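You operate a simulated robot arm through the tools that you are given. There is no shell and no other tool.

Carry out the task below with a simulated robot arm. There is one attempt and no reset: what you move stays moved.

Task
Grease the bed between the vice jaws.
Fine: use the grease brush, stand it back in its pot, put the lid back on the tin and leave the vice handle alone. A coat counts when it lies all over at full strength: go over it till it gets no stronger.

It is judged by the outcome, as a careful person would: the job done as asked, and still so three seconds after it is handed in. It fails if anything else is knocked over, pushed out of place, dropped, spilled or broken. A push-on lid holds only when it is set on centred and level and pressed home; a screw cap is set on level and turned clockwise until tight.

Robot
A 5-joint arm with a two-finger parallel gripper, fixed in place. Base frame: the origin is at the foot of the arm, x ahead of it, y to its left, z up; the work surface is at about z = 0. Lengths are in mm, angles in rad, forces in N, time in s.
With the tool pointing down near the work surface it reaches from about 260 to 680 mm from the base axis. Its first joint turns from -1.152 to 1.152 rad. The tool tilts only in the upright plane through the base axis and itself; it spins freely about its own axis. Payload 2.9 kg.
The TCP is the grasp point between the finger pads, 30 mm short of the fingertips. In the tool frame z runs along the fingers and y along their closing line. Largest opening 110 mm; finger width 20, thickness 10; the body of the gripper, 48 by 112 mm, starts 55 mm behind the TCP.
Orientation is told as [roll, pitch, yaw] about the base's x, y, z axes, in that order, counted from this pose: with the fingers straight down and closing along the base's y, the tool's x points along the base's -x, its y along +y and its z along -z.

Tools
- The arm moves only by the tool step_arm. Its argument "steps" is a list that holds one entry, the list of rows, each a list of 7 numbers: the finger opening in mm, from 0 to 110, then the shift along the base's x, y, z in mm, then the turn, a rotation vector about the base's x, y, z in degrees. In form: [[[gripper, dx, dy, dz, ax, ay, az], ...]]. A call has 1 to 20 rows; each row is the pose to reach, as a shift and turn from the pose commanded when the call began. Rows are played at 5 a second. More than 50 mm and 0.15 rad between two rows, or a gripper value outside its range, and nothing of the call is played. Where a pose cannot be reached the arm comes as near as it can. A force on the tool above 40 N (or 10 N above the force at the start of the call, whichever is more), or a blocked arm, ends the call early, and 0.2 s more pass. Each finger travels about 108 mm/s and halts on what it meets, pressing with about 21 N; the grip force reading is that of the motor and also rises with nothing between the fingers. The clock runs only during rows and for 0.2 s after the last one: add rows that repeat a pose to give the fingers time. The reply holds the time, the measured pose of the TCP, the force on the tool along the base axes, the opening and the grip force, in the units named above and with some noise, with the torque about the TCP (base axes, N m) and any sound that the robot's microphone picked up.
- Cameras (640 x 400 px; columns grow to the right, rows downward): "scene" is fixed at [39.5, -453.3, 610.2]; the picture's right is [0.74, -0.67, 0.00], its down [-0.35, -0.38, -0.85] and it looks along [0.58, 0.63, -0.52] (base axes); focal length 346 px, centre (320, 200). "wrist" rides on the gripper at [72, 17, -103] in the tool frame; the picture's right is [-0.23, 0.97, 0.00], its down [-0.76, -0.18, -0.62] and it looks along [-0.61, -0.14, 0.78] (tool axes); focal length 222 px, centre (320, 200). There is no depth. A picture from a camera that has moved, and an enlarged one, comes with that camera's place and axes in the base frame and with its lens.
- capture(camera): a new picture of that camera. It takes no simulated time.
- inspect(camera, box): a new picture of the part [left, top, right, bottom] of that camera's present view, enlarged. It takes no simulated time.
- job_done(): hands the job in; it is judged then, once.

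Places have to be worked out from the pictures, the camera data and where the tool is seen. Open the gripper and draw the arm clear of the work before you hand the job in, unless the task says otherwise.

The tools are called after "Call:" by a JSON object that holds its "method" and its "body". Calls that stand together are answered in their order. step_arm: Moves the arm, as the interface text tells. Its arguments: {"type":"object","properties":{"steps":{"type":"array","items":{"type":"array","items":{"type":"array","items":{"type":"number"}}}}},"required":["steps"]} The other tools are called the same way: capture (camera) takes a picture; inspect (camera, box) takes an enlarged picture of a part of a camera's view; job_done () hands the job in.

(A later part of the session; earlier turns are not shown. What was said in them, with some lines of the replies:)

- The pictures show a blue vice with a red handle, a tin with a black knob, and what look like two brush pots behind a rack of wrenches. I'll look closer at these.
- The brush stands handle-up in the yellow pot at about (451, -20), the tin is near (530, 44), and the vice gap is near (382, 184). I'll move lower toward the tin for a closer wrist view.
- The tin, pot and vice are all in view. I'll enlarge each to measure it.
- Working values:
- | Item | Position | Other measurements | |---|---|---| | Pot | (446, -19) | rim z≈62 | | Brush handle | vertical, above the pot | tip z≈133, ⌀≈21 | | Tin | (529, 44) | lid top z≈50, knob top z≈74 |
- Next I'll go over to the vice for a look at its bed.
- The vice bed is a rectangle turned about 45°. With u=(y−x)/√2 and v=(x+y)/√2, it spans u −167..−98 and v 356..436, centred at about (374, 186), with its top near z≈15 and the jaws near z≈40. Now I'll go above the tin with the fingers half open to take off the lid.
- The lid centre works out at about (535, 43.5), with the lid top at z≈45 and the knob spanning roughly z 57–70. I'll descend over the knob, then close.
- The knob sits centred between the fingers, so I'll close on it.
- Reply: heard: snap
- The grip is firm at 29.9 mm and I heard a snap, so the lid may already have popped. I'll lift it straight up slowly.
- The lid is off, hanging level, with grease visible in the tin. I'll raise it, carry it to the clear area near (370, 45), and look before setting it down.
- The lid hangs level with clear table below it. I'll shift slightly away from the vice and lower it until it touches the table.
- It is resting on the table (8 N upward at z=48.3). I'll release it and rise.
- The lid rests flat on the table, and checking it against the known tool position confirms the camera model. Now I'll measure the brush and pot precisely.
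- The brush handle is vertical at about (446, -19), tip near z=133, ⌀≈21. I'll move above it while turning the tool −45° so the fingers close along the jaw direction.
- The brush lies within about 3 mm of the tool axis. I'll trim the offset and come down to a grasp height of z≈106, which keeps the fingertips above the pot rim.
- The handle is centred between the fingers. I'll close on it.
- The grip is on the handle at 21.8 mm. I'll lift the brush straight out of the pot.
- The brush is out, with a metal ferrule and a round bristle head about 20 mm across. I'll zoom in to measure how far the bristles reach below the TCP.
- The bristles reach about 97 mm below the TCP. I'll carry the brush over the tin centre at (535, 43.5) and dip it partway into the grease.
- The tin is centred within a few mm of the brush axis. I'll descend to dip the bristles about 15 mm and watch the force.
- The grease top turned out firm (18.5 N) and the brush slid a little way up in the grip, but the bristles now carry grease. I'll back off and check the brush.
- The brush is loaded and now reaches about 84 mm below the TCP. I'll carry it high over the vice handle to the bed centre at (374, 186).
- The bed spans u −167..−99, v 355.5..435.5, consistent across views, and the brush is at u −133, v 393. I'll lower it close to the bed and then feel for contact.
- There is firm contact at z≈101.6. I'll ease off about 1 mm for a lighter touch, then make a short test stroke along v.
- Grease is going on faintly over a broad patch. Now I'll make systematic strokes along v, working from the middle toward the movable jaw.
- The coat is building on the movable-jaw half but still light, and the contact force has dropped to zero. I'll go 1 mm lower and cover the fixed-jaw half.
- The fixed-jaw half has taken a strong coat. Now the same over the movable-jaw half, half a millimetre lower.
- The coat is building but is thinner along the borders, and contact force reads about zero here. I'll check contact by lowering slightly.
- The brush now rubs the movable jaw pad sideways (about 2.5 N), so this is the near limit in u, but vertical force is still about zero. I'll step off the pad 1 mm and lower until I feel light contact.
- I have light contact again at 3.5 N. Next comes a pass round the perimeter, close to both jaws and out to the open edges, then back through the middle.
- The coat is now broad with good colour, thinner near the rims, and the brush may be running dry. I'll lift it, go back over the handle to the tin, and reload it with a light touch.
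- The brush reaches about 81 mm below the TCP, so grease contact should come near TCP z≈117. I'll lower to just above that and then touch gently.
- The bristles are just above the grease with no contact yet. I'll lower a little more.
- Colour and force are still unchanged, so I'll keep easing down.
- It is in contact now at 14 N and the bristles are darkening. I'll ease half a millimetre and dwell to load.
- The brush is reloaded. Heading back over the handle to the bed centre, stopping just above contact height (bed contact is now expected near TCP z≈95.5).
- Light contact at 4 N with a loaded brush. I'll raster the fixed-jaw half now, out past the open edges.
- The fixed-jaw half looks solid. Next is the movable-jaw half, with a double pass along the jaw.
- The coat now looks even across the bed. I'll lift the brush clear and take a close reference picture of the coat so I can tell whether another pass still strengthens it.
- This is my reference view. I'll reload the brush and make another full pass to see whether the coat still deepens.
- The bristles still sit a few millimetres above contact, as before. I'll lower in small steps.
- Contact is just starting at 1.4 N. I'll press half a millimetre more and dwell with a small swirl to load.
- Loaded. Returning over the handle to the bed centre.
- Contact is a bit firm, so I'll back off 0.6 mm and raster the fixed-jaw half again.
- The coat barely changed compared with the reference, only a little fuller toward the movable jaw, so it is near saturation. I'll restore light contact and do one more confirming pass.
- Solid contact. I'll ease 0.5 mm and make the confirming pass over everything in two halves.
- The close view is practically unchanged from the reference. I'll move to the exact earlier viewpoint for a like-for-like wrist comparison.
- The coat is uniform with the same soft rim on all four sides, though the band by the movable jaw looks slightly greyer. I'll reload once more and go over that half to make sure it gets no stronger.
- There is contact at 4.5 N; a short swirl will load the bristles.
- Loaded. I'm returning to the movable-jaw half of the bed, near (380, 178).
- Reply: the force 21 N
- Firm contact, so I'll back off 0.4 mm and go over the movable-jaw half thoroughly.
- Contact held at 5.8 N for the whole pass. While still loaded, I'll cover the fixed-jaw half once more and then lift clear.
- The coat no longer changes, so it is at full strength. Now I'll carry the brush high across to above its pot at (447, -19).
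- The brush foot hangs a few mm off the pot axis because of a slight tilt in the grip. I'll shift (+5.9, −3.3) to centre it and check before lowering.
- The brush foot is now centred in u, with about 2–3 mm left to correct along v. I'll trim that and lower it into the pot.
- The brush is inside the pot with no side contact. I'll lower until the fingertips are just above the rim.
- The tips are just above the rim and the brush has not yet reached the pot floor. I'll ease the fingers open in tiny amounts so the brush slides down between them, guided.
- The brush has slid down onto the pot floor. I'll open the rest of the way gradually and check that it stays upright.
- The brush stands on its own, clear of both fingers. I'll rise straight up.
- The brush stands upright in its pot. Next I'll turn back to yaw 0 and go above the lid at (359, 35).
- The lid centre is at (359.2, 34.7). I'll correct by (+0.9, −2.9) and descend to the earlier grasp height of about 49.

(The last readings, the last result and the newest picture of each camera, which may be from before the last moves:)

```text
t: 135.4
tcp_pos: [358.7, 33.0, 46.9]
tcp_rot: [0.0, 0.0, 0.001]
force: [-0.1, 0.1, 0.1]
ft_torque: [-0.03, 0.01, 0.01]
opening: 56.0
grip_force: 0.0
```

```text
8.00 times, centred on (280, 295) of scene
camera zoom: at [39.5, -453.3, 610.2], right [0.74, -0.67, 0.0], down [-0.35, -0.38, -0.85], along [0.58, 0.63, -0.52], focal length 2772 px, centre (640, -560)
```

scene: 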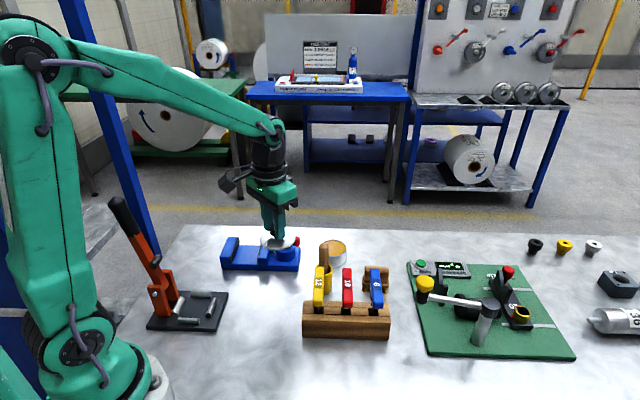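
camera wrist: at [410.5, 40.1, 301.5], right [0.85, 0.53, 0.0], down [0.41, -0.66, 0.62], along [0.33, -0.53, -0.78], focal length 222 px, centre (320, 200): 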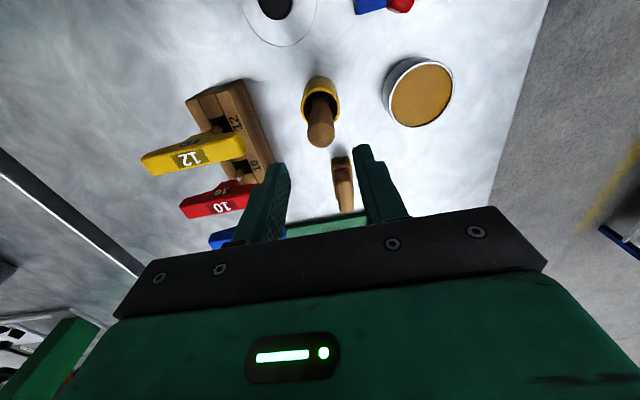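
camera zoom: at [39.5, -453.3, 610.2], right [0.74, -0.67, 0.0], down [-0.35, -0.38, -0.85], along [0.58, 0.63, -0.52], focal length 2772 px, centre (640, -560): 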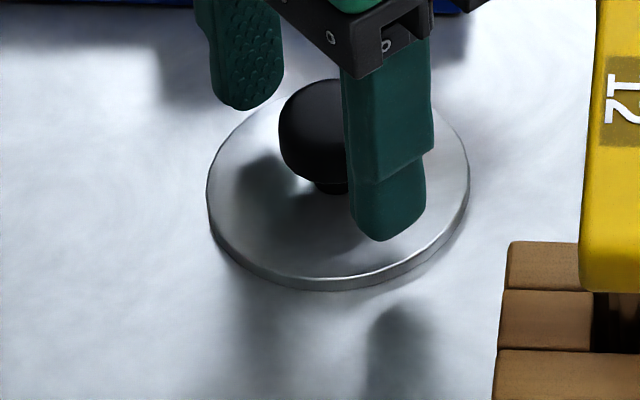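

The fingers straddle the knob. I'll trim by +1 mm in y and z and close.

Call:
{"method": "step_arm", "body": {"steps": [[[45, 0, 1, 1, 0, 0, 0], [34, 0, 1, 1, 0, 0, 0], [24, 0, 1, 1, 0, 0, 0], [15, 0, 1, 1, 0, 0, 0], [15, 0, 1, 1, 0, 0, 0], [15, 0, 1, 1, 0, 0, 0]]]}}

Call:
{"method": "step_arm", "body": {"steps": [[[15, 0, 0, 5, 0, 0, 0], [15, 0, 0, 30, 0, 0, 0], [15, 0, 0, 70, 0, 0, 0], [15, 0, 0, 110, 0, 0, 0], [15, 0, 0, 145, 0, 0, 0], [15, 0, 0, 145, 0, 0, 0]]]}}

Call:
{"method": "capture", "body": {"camera": "wrist"}}

Call:
{"method": "inspect", "body": {"camera": "scene", "box": [230, 200, 330, 262]}}

```text
t: 136.8
tcp_pos: [360.4, 34.1, 47.9]
tcp_rot: [-0.001, 0.001, 0.0]
force: [-0.5, -0.2, -0.1]
ft_torque: [0.01, 0.03, 0.01]
opening: 29.8
grip_force: 20.7
```

```text
t: 138.2
tcp_pos: [360.4, 34.7, 194.9]
tcp_rot: [0.001, 0.0, 0.0]
force: [-0.8, -0.1, -1.0]
ft_torque: [0.02, 0.0, -0.01]
opening: 30.0
grip_force: 21.2
```

```text
taken
camera wrist: at [287.3, 51.5, 299.5], right [0.23, 0.97, 0.0], down [0.76, -0.18, 0.62], along [0.61, -0.14, -0.78], focal length 222 px, centre (320, 200)
```

wrist: 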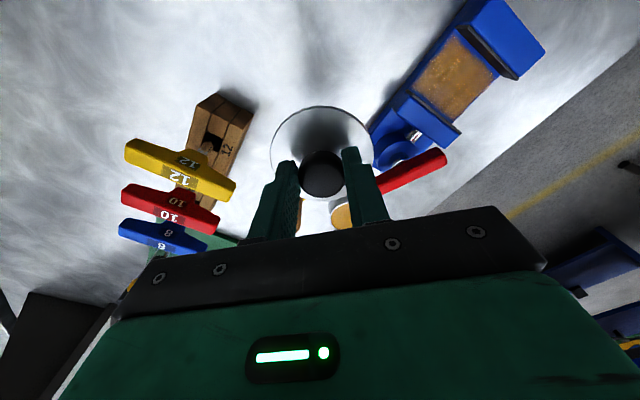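

```text
6.40 times, centred on (280, 231) of scene
camera zoom: at [39.5, -453.3, 610.2], right [0.74, -0.67, 0.0], down [-0.35, -0.38, -0.85], along [0.58, 0.63, -0.52], focal length 2218 px, centre (576, 2)
```

zoom: 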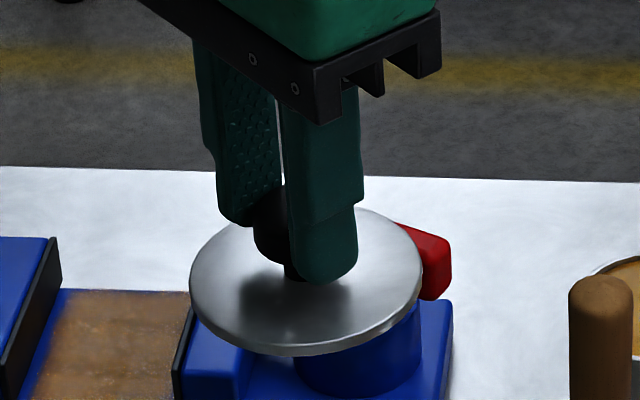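

The lid is held level. I'll carry it above the tin and stop high to check alignment.

Call:
{"method": "step_arm", "body": {"steps": [[[15, 35, 2, 3, 0, 0, 0], [15, 70, 4, 3, 0, 0, 0], [15, 105, 6, 3, 0, 0, 0], [15, 140, 7, 3, 0, 0, 0], [15, 175, 8.5, 0, 0, 0, 0], [15, 175, 8.5, -35, 0, 0, 0], [15, 175, 8.5, -75, 0, 0, 0], [15, 175, 8.5, -75, 0, 0, 0]]]}}

Call:
{"method": "inspect", "body": {"camera": "wrist", "box": [250, 70, 400, 220]}}

Call:
{"method": "inspect", "body": {"camera": "scene", "box": [300, 200, 380, 270]}}

```text
t: 140.0
tcp_pos: [534.5, 42.9, 119.1]
tcp_rot: [-0.001, 0.001, 0.002]
force: [0.0, -2.0, -0.7]
ft_torque: [-0.02, -0.02, -0.01]
opening: 29.7
grip_force: 21.1
```

```text
2.67 times, centred on (325, 145) of wrist
camera zoom: at [462.6, 59.6, 221.6], right [0.23, 0.97, 0.0], down [0.76, -0.18, 0.62], along [0.61, -0.14, -0.78], focal length 592 px, centre (307, 347)
```

zoom: 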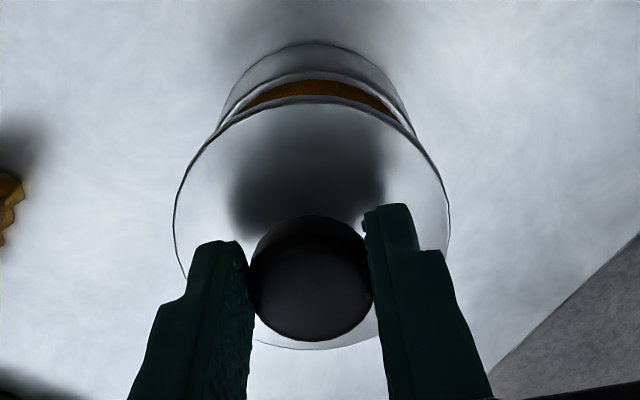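

```text
5.71 times, centred on (340, 235) of scene
camera zoom: at [39.5, -453.3, 610.2], right [0.74, -0.67, 0.0], down [-0.35, -0.38, -0.85], along [0.58, 0.63, -0.52], focal length 1980 px, centre (206, 0)
```

zoom: 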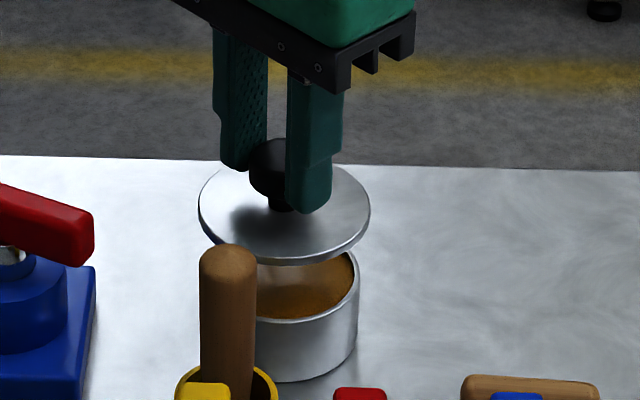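

The lid is within about 1 mm of the tin axis. I'll nudge it (+0.3, +0.7) and lower to just above the rim for another look.

Call:
{"method": "step_arm", "body": {"steps": [[[15, 0.3, 0.7, -8, 0, 0, 0], [15, 0.3, 0.7, -18, 0, 0, 0], [15, 0.3, 0.7, -26, 0, 0, 0], [15, 0.3, 0.7, -26, 0, 0, 0]]]}}

Call:
{"method": "inspect", "body": {"camera": "wrist", "box": [250, 80, 400, 220]}}

Call:
{"method": "inspect", "body": {"camera": "scene", "box": [310, 225, 370, 270]}}

```text
t: 141.0
tcp_pos: [534.8, 43.0, 92.9]
tcp_rot: [-0.001, -0.001, 0.0]
force: [0.2, -0.1, 0.0]
ft_torque: [0.02, 0.0, 0.01]
opening: 30.0
grip_force: 21.1
```

```text
2.86 times, centred on (325, 150) of wrist
camera zoom: at [462.8, 60.4, 196.0], right [0.23, 0.97, 0.0], down [0.76, -0.18, 0.62], along [0.61, -0.14, -0.78], focal length 635 px, centre (306, 343)
```

zoom: 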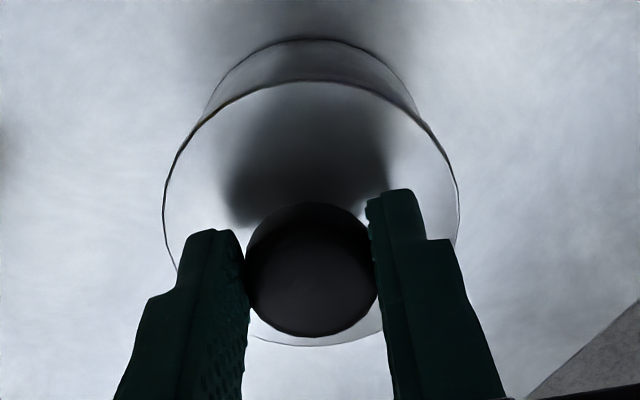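

```text
8.89 times, centred on (340, 248) of scene
camera zoom: at [39.5, -453.3, 610.2], right [0.74, -0.67, 0.0], down [-0.35, -0.38, -0.85], along [0.58, 0.63, -0.52], focal length 3080 px, centre (142, -222)
```

zoom: 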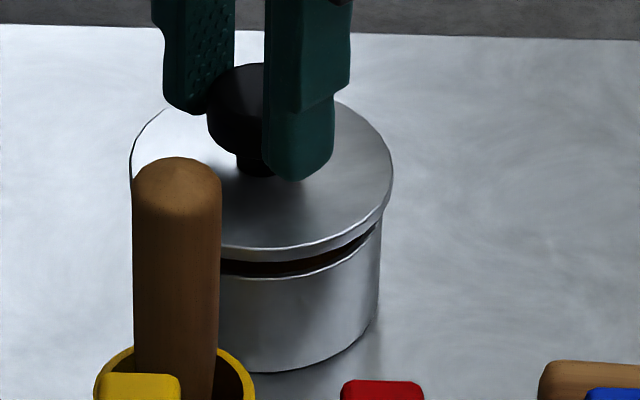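

Concentric in both views. I'll lower gently until the plug meets the rim.

Call:
{"method": "step_arm", "body": {"steps": [[[15, 0, 0, -2, 0, 0, 0], [15, 0, 0, -4, 0, 0, 0], [15, 0, 0, -4, 0, 0, 0]]]}}

Call:
{"method": "step_arm", "body": {"steps": [[[15, 0, 0, -1, 0, 0, 0], [15, 0, 0, -2, 0, 0, 0], [15, 0, 0, -2, 0, 0, 0]]]}}

Call:
{"method": "inspect", "body": {"camera": "scene", "box": [310, 225, 370, 270]}}

```text
t: 141.8
tcp_pos: [536.1, 43.0, 88.3]
tcp_rot: [0.0, 0.0, 0.001]
force: [0.7, 1.0, -0.4]
ft_torque: [0.02, -0.03, -0.02]
opening: 30.1
grip_force: 20.6
```

```text
t: 142.6
tcp_pos: [536.6, 43.3, 85.7]
tcp_rot: [0.0, -0.001, 0.001]
force: [1.0, 0.9, -1.0]
ft_torque: [0.0, -0.02, -0.01]
opening: 29.8
grip_force: 21.0
```

```text
8.89 times, centred on (340, 248) of scene
camera zoom: at [39.5, -453.3, 610.2], right [0.74, -0.67, 0.0], down [-0.35, -0.38, -0.85], along [0.58, 0.63, -0.52], focal length 3080 px, centre (142, -222)
```

zoom: 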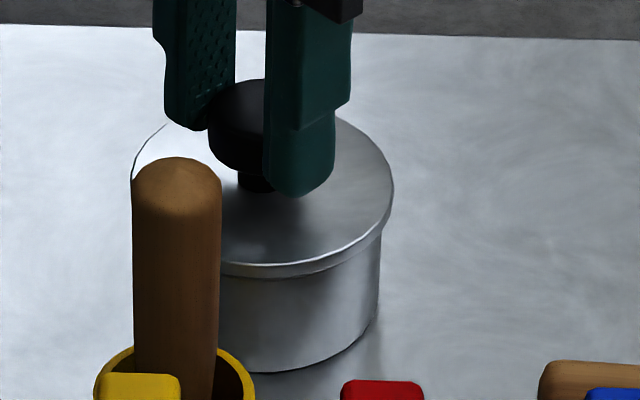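

The plug has entered the tin with almost no force. I'll keep lowering to seat it.

Call:
{"method": "step_arm", "body": {"steps": [[[15, 0, 0, -1, 0, 0, 0], [15, 0, 0, -2, 0, 0, 0], [15, 0, 0, -2, 0, 0, 0]]]}}

Call:
{"method": "step_arm", "body": {"steps": [[[15, 0, 0, -1, 0, 0, 0], [15, 0, 0, -1, 0, 0, 0]]]}}

Call:
{"method": "inspect", "body": {"camera": "scene", "box": [310, 225, 370, 270]}}

```text
t: 143.4
tcp_pos: [535.0, 44.2, 84.4]
tcp_rot: [0.0, 0.001, 0.0]
force: [-0.3, 0.4, -0.7]
ft_torque: [0.01, 0.02, 0.02]
opening: 29.9
grip_force: 21.5
```

```text
t: 144.0
tcp_pos: [535.0, 42.7, 83.6]
tcp_rot: [0.001, 0.001, 0.002]
force: [-0.5, 0.3, -0.4]
ft_torque: [-0.01, -0.01, 0.01]
opening: 30.0
grip_force: 20.8
```

```text
8.89 times, centred on (340, 248) of scene
camera zoom: at [39.5, -453.3, 610.2], right [0.74, -0.67, 0.0], down [-0.35, -0.38, -0.85], along [0.58, 0.63, -0.52], focal length 3080 px, centre (142, -222)
```

zoom: 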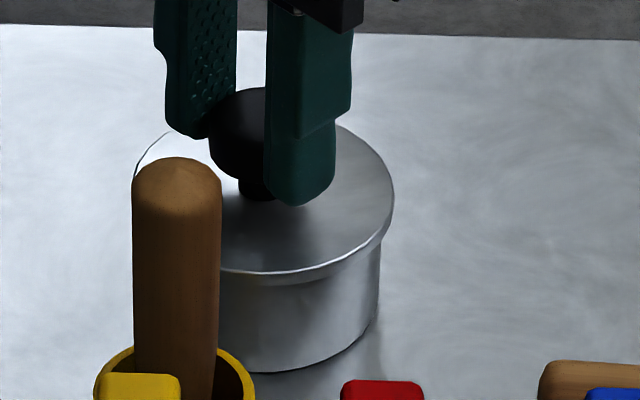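

Call:
{"method": "step_arm", "body": {"steps": [[[15, 0, 0, -1, 0, 0, 0], [15, 0, 0, -1, 0, 0, 0]]]}}

Call:
{"method": "step_arm", "body": {"steps": [[[15, 0, 0, -1, 0, 0, 0], [15, 0, 0, -1, 0, 0, 0]]]}}

Call:
{"method": "inspect", "body": {"camera": "scene", "box": [310, 225, 370, 270]}}

```text
t: 144.6
tcp_pos: [535.7, 44.0, 84.1]
tcp_rot: [0.0, -0.001, 0.0]
force: [-2.7, 2.5, 8.6]
ft_torque: [0.09, 0.12, -0.03]
opening: 29.8
grip_force: 21.0
heard: snap
```

```text
t: 145.2
tcp_pos: [536.9, 44.0, 83.5]
tcp_rot: [-0.001, -0.005, 0.0]
force: [-8.2, 4.0, 22.5]
ft_torque: [0.1, 0.1, 0.01]
opening: 29.8
grip_force: 20.9
```

```text
8.89 times, centred on (340, 248) of scene
camera zoom: at [39.3, -453.4, 610.2], right [0.74, -0.67, 0.0], down [-0.35, -0.38, -0.85], along [0.58, 0.63, -0.52], focal length 3080 px, centre (142, -222)
```

zoom: 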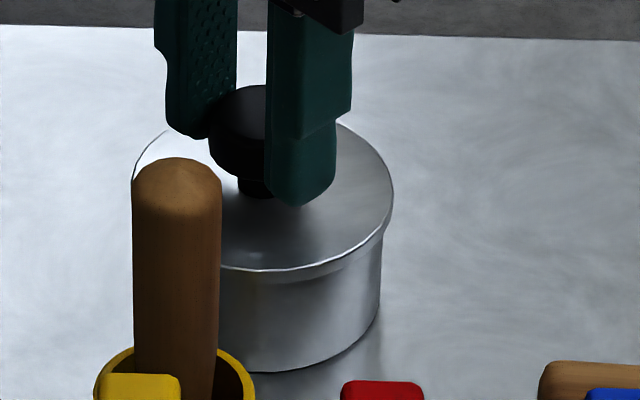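

A snap was heard and the force rose to 22 N, so the lid is home. I'll relieve the load slightly, then open the fingers.

Call:
{"method": "step_arm", "body": {"steps": [[[15, 0, 0, 0.8, 0, 0, 0], [15, 0, 0, 1, 0, 0, 0], [15, 0, 0, 1, 0, 0, 0]]]}}

Call:
{"method": "step_arm", "body": {"steps": [[[28, 0, 0, 0, 0, 0, 0], [32, 0, 0, 0, 0, 0, 0], [40, 0, 0, 0, 0, 0, 0], [50, 0, 0, 0, 0, 0, 0], [56, 0, 0, 0, 0, 0, 0], [56, 0, 0, 0, 0, 0, 0]]]}}

Call:
{"method": "inspect", "body": {"camera": "scene", "box": [310, 225, 370, 270]}}

```text
t: 146.0
tcp_pos: [536.4, 43.3, 82.1]
tcp_rot: [0.001, -0.002, 0.0]
force: [3.9, 3.6, 7.7]
ft_torque: [0.04, -0.45, 0.1]
opening: 29.5
grip_force: 20.4
```

```text
t: 147.4
tcp_pos: [536.6, 42.8, 82.5]
tcp_rot: [0.001, -0.001, 0.0]
force: [-0.1, 0.8, -0.1]
ft_torque: [-0.04, -0.01, 0.0]
opening: 55.8
grip_force: 0.0
```

```text
8.89 times, centred on (340, 248) of scene
camera zoom: at [39.5, -453.3, 610.2], right [0.74, -0.67, 0.0], down [-0.35, -0.38, -0.85], along [0.58, 0.63, -0.52], focal length 3080 px, centre (142, -222)
```

zoom: 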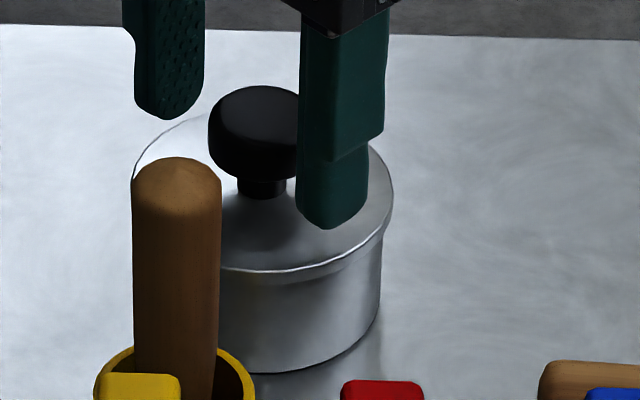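

Released with no disturbance. I'll rise and check that the lid is level and centred.

Call:
{"method": "step_arm", "body": {"steps": [[[56, 0, 0, 15, 0, 0, 0], [56, 0, 0, 45, 0, 0, 0], [56, 0, 0, 78, 0, 0, 0], [56, 0, 0, 78, 0, 0, 0]]]}}

Call:
{"method": "inspect", "body": {"camera": "wrist", "box": [260, 70, 388, 150]}}

Call:
{"method": "inspect", "body": {"camera": "scene", "box": [300, 225, 400, 288]}}

```text
t: 148.4
tcp_pos: [535.2, 43.6, 162.0]
tcp_rot: [0.0, 0.0, 0.001]
force: [-0.3, -1.0, 0.4]
ft_torque: [0.02, -0.01, 0.02]
opening: 55.8
grip_force: 0.1
```

```text
5.00 times, centred on (324, 110) of wrist
camera zoom: at [464.5, 61.0, 265.7], right [0.23, 0.97, 0.0], down [0.76, -0.18, 0.62], along [0.61, -0.14, -0.78], focal length 1111 px, centre (300, 650)
```

zoom: 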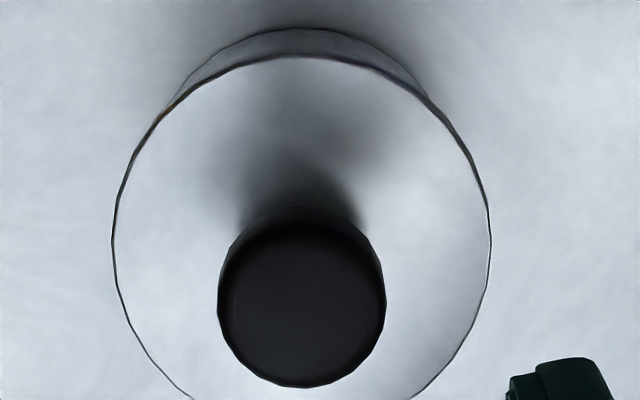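

```text
6.35 times, centred on (350, 256) of scene
camera zoom: at [39.5, -453.3, 610.2], right [0.74, -0.67, 0.0], down [-0.35, -0.38, -0.85], along [0.58, 0.63, -0.52], focal length 2200 px, centre (130, -159)
```

zoom: 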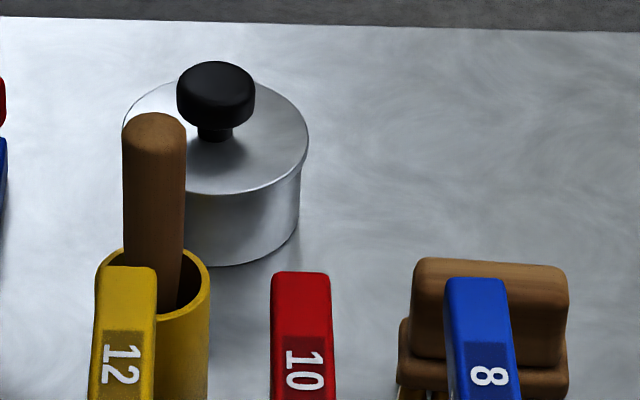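

The lid matches its original look: centred, level and flush. I'll open the gripper fully and draw the arm up and back to its starting place, then check everything.

Call:
{"method": "step_arm", "body": {"steps": [[[56, 0, 0, 45, 0, 0, 0], [56, 0, 0, 90, 0, 0, 0], [70, -20, -6, 130, 0, 0, 0], [85, -50, -15, 165, 0, 0, 0], [100, -85, -25, 195, 0, 0, 0], [110, -120, -37, 220, 0, 0, 0], [110, -147, -46, 240, 0, 0, 0], [110, -147, -46, 240, 0, 0, 0]]]}}

Call:
{"method": "capture", "body": {"camera": "scene"}}

Call:
{"method": "capture", "body": {"camera": "wrist"}}

Call:
{"method": "inspect", "body": {"camera": "scene", "box": [210, 215, 410, 340]}}

Call:
{"method": "inspect", "body": {"camera": "scene", "box": [210, 215, 310, 280]}}

```text
t: 150.2
tcp_pos: [391.6, -1.4, 402.8]
tcp_rot: [0.0, -0.001, -0.001]
force: [0.6, -0.6, -0.5]
ft_torque: [-0.03, 0.0, -0.02]
opening: 110.0
grip_force: 0.0
```

```text
taken
```

scene: 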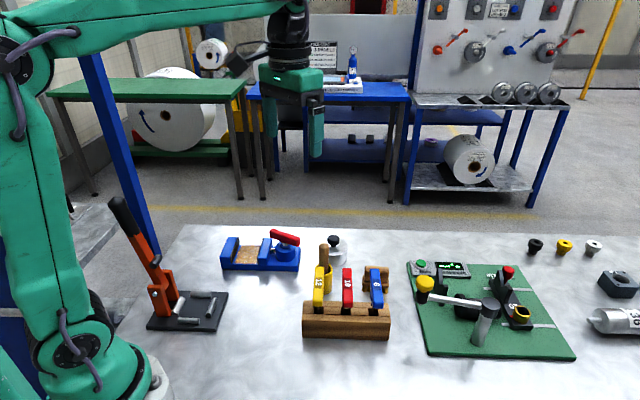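

```text
taken
camera wrist: at [317.0, 16.3, 507.2], right [0.23, 0.97, 0.0], down [0.76, -0.18, 0.62], along [0.61, -0.14, -0.78], focal length 222 px, centre (320, 200)
```

wrist: 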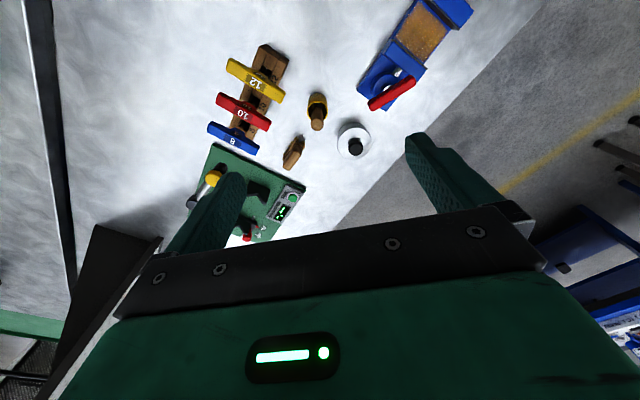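

```text
3.20 times, centred on (310, 278) of scene
camera zoom: at [39.5, -453.3, 610.2], right [0.74, -0.67, 0.0], down [-0.35, -0.38, -0.85], along [0.58, 0.63, -0.52], focal length 1109 px, centre (352, -48)
```

zoom: 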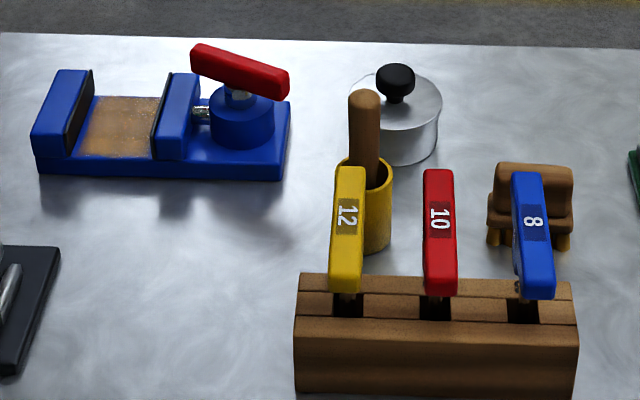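

```text
6.15 times, centred on (260, 248) of scene
camera zoom: at [39.5, -453.3, 610.2], right [0.74, -0.67, 0.0], down [-0.35, -0.38, -0.85], along [0.58, 0.63, -0.52], focal length 2132 px, centre (689, -92)
```

zoom: 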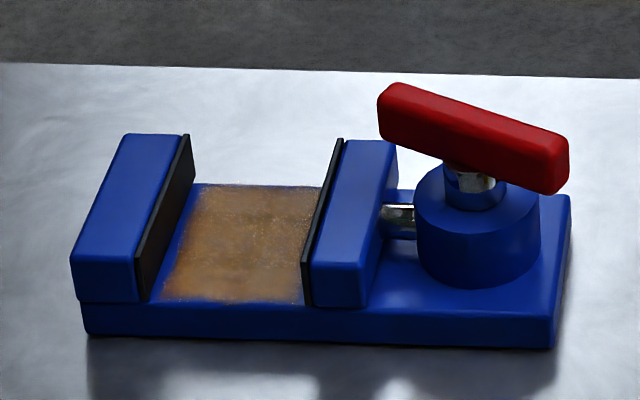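

The bed is evenly coated, and further passes no longer strengthened it. The brush stands in its pot, the lid is seated level on the tin, the vice handle hasn't moved, and the arm is clear with the gripper open. I'm handing the job in.

Call:
{"method": "job_done", "body": {}}

```text
The job is handed in.
```

I greased the bed between the vice jaws and handed the job in. The result hasn't come back yet.

- **Coat:** I went over the bed several times with three reloads of grease, until repeat passes stopped making it stronger. It fades over the outer 5–7 mm on all four sides. I took that as a soft edge rather than missed bed, because strokes past the open edges didn't change it.
- **Brush:** It stands upright in its pot. It had slid up in the grip during the work, so I let it slide the last centimetre or so down between the fingers rather than setting it down.
- **Lid:** It is back on the tin, centred and level. I heard it snap home and then pressed it with about 22 N.
- **Everything else:** I didn't touch the vice handle, and the final pictures show nothing else moved. The gripper is open and the arm is back where it started.
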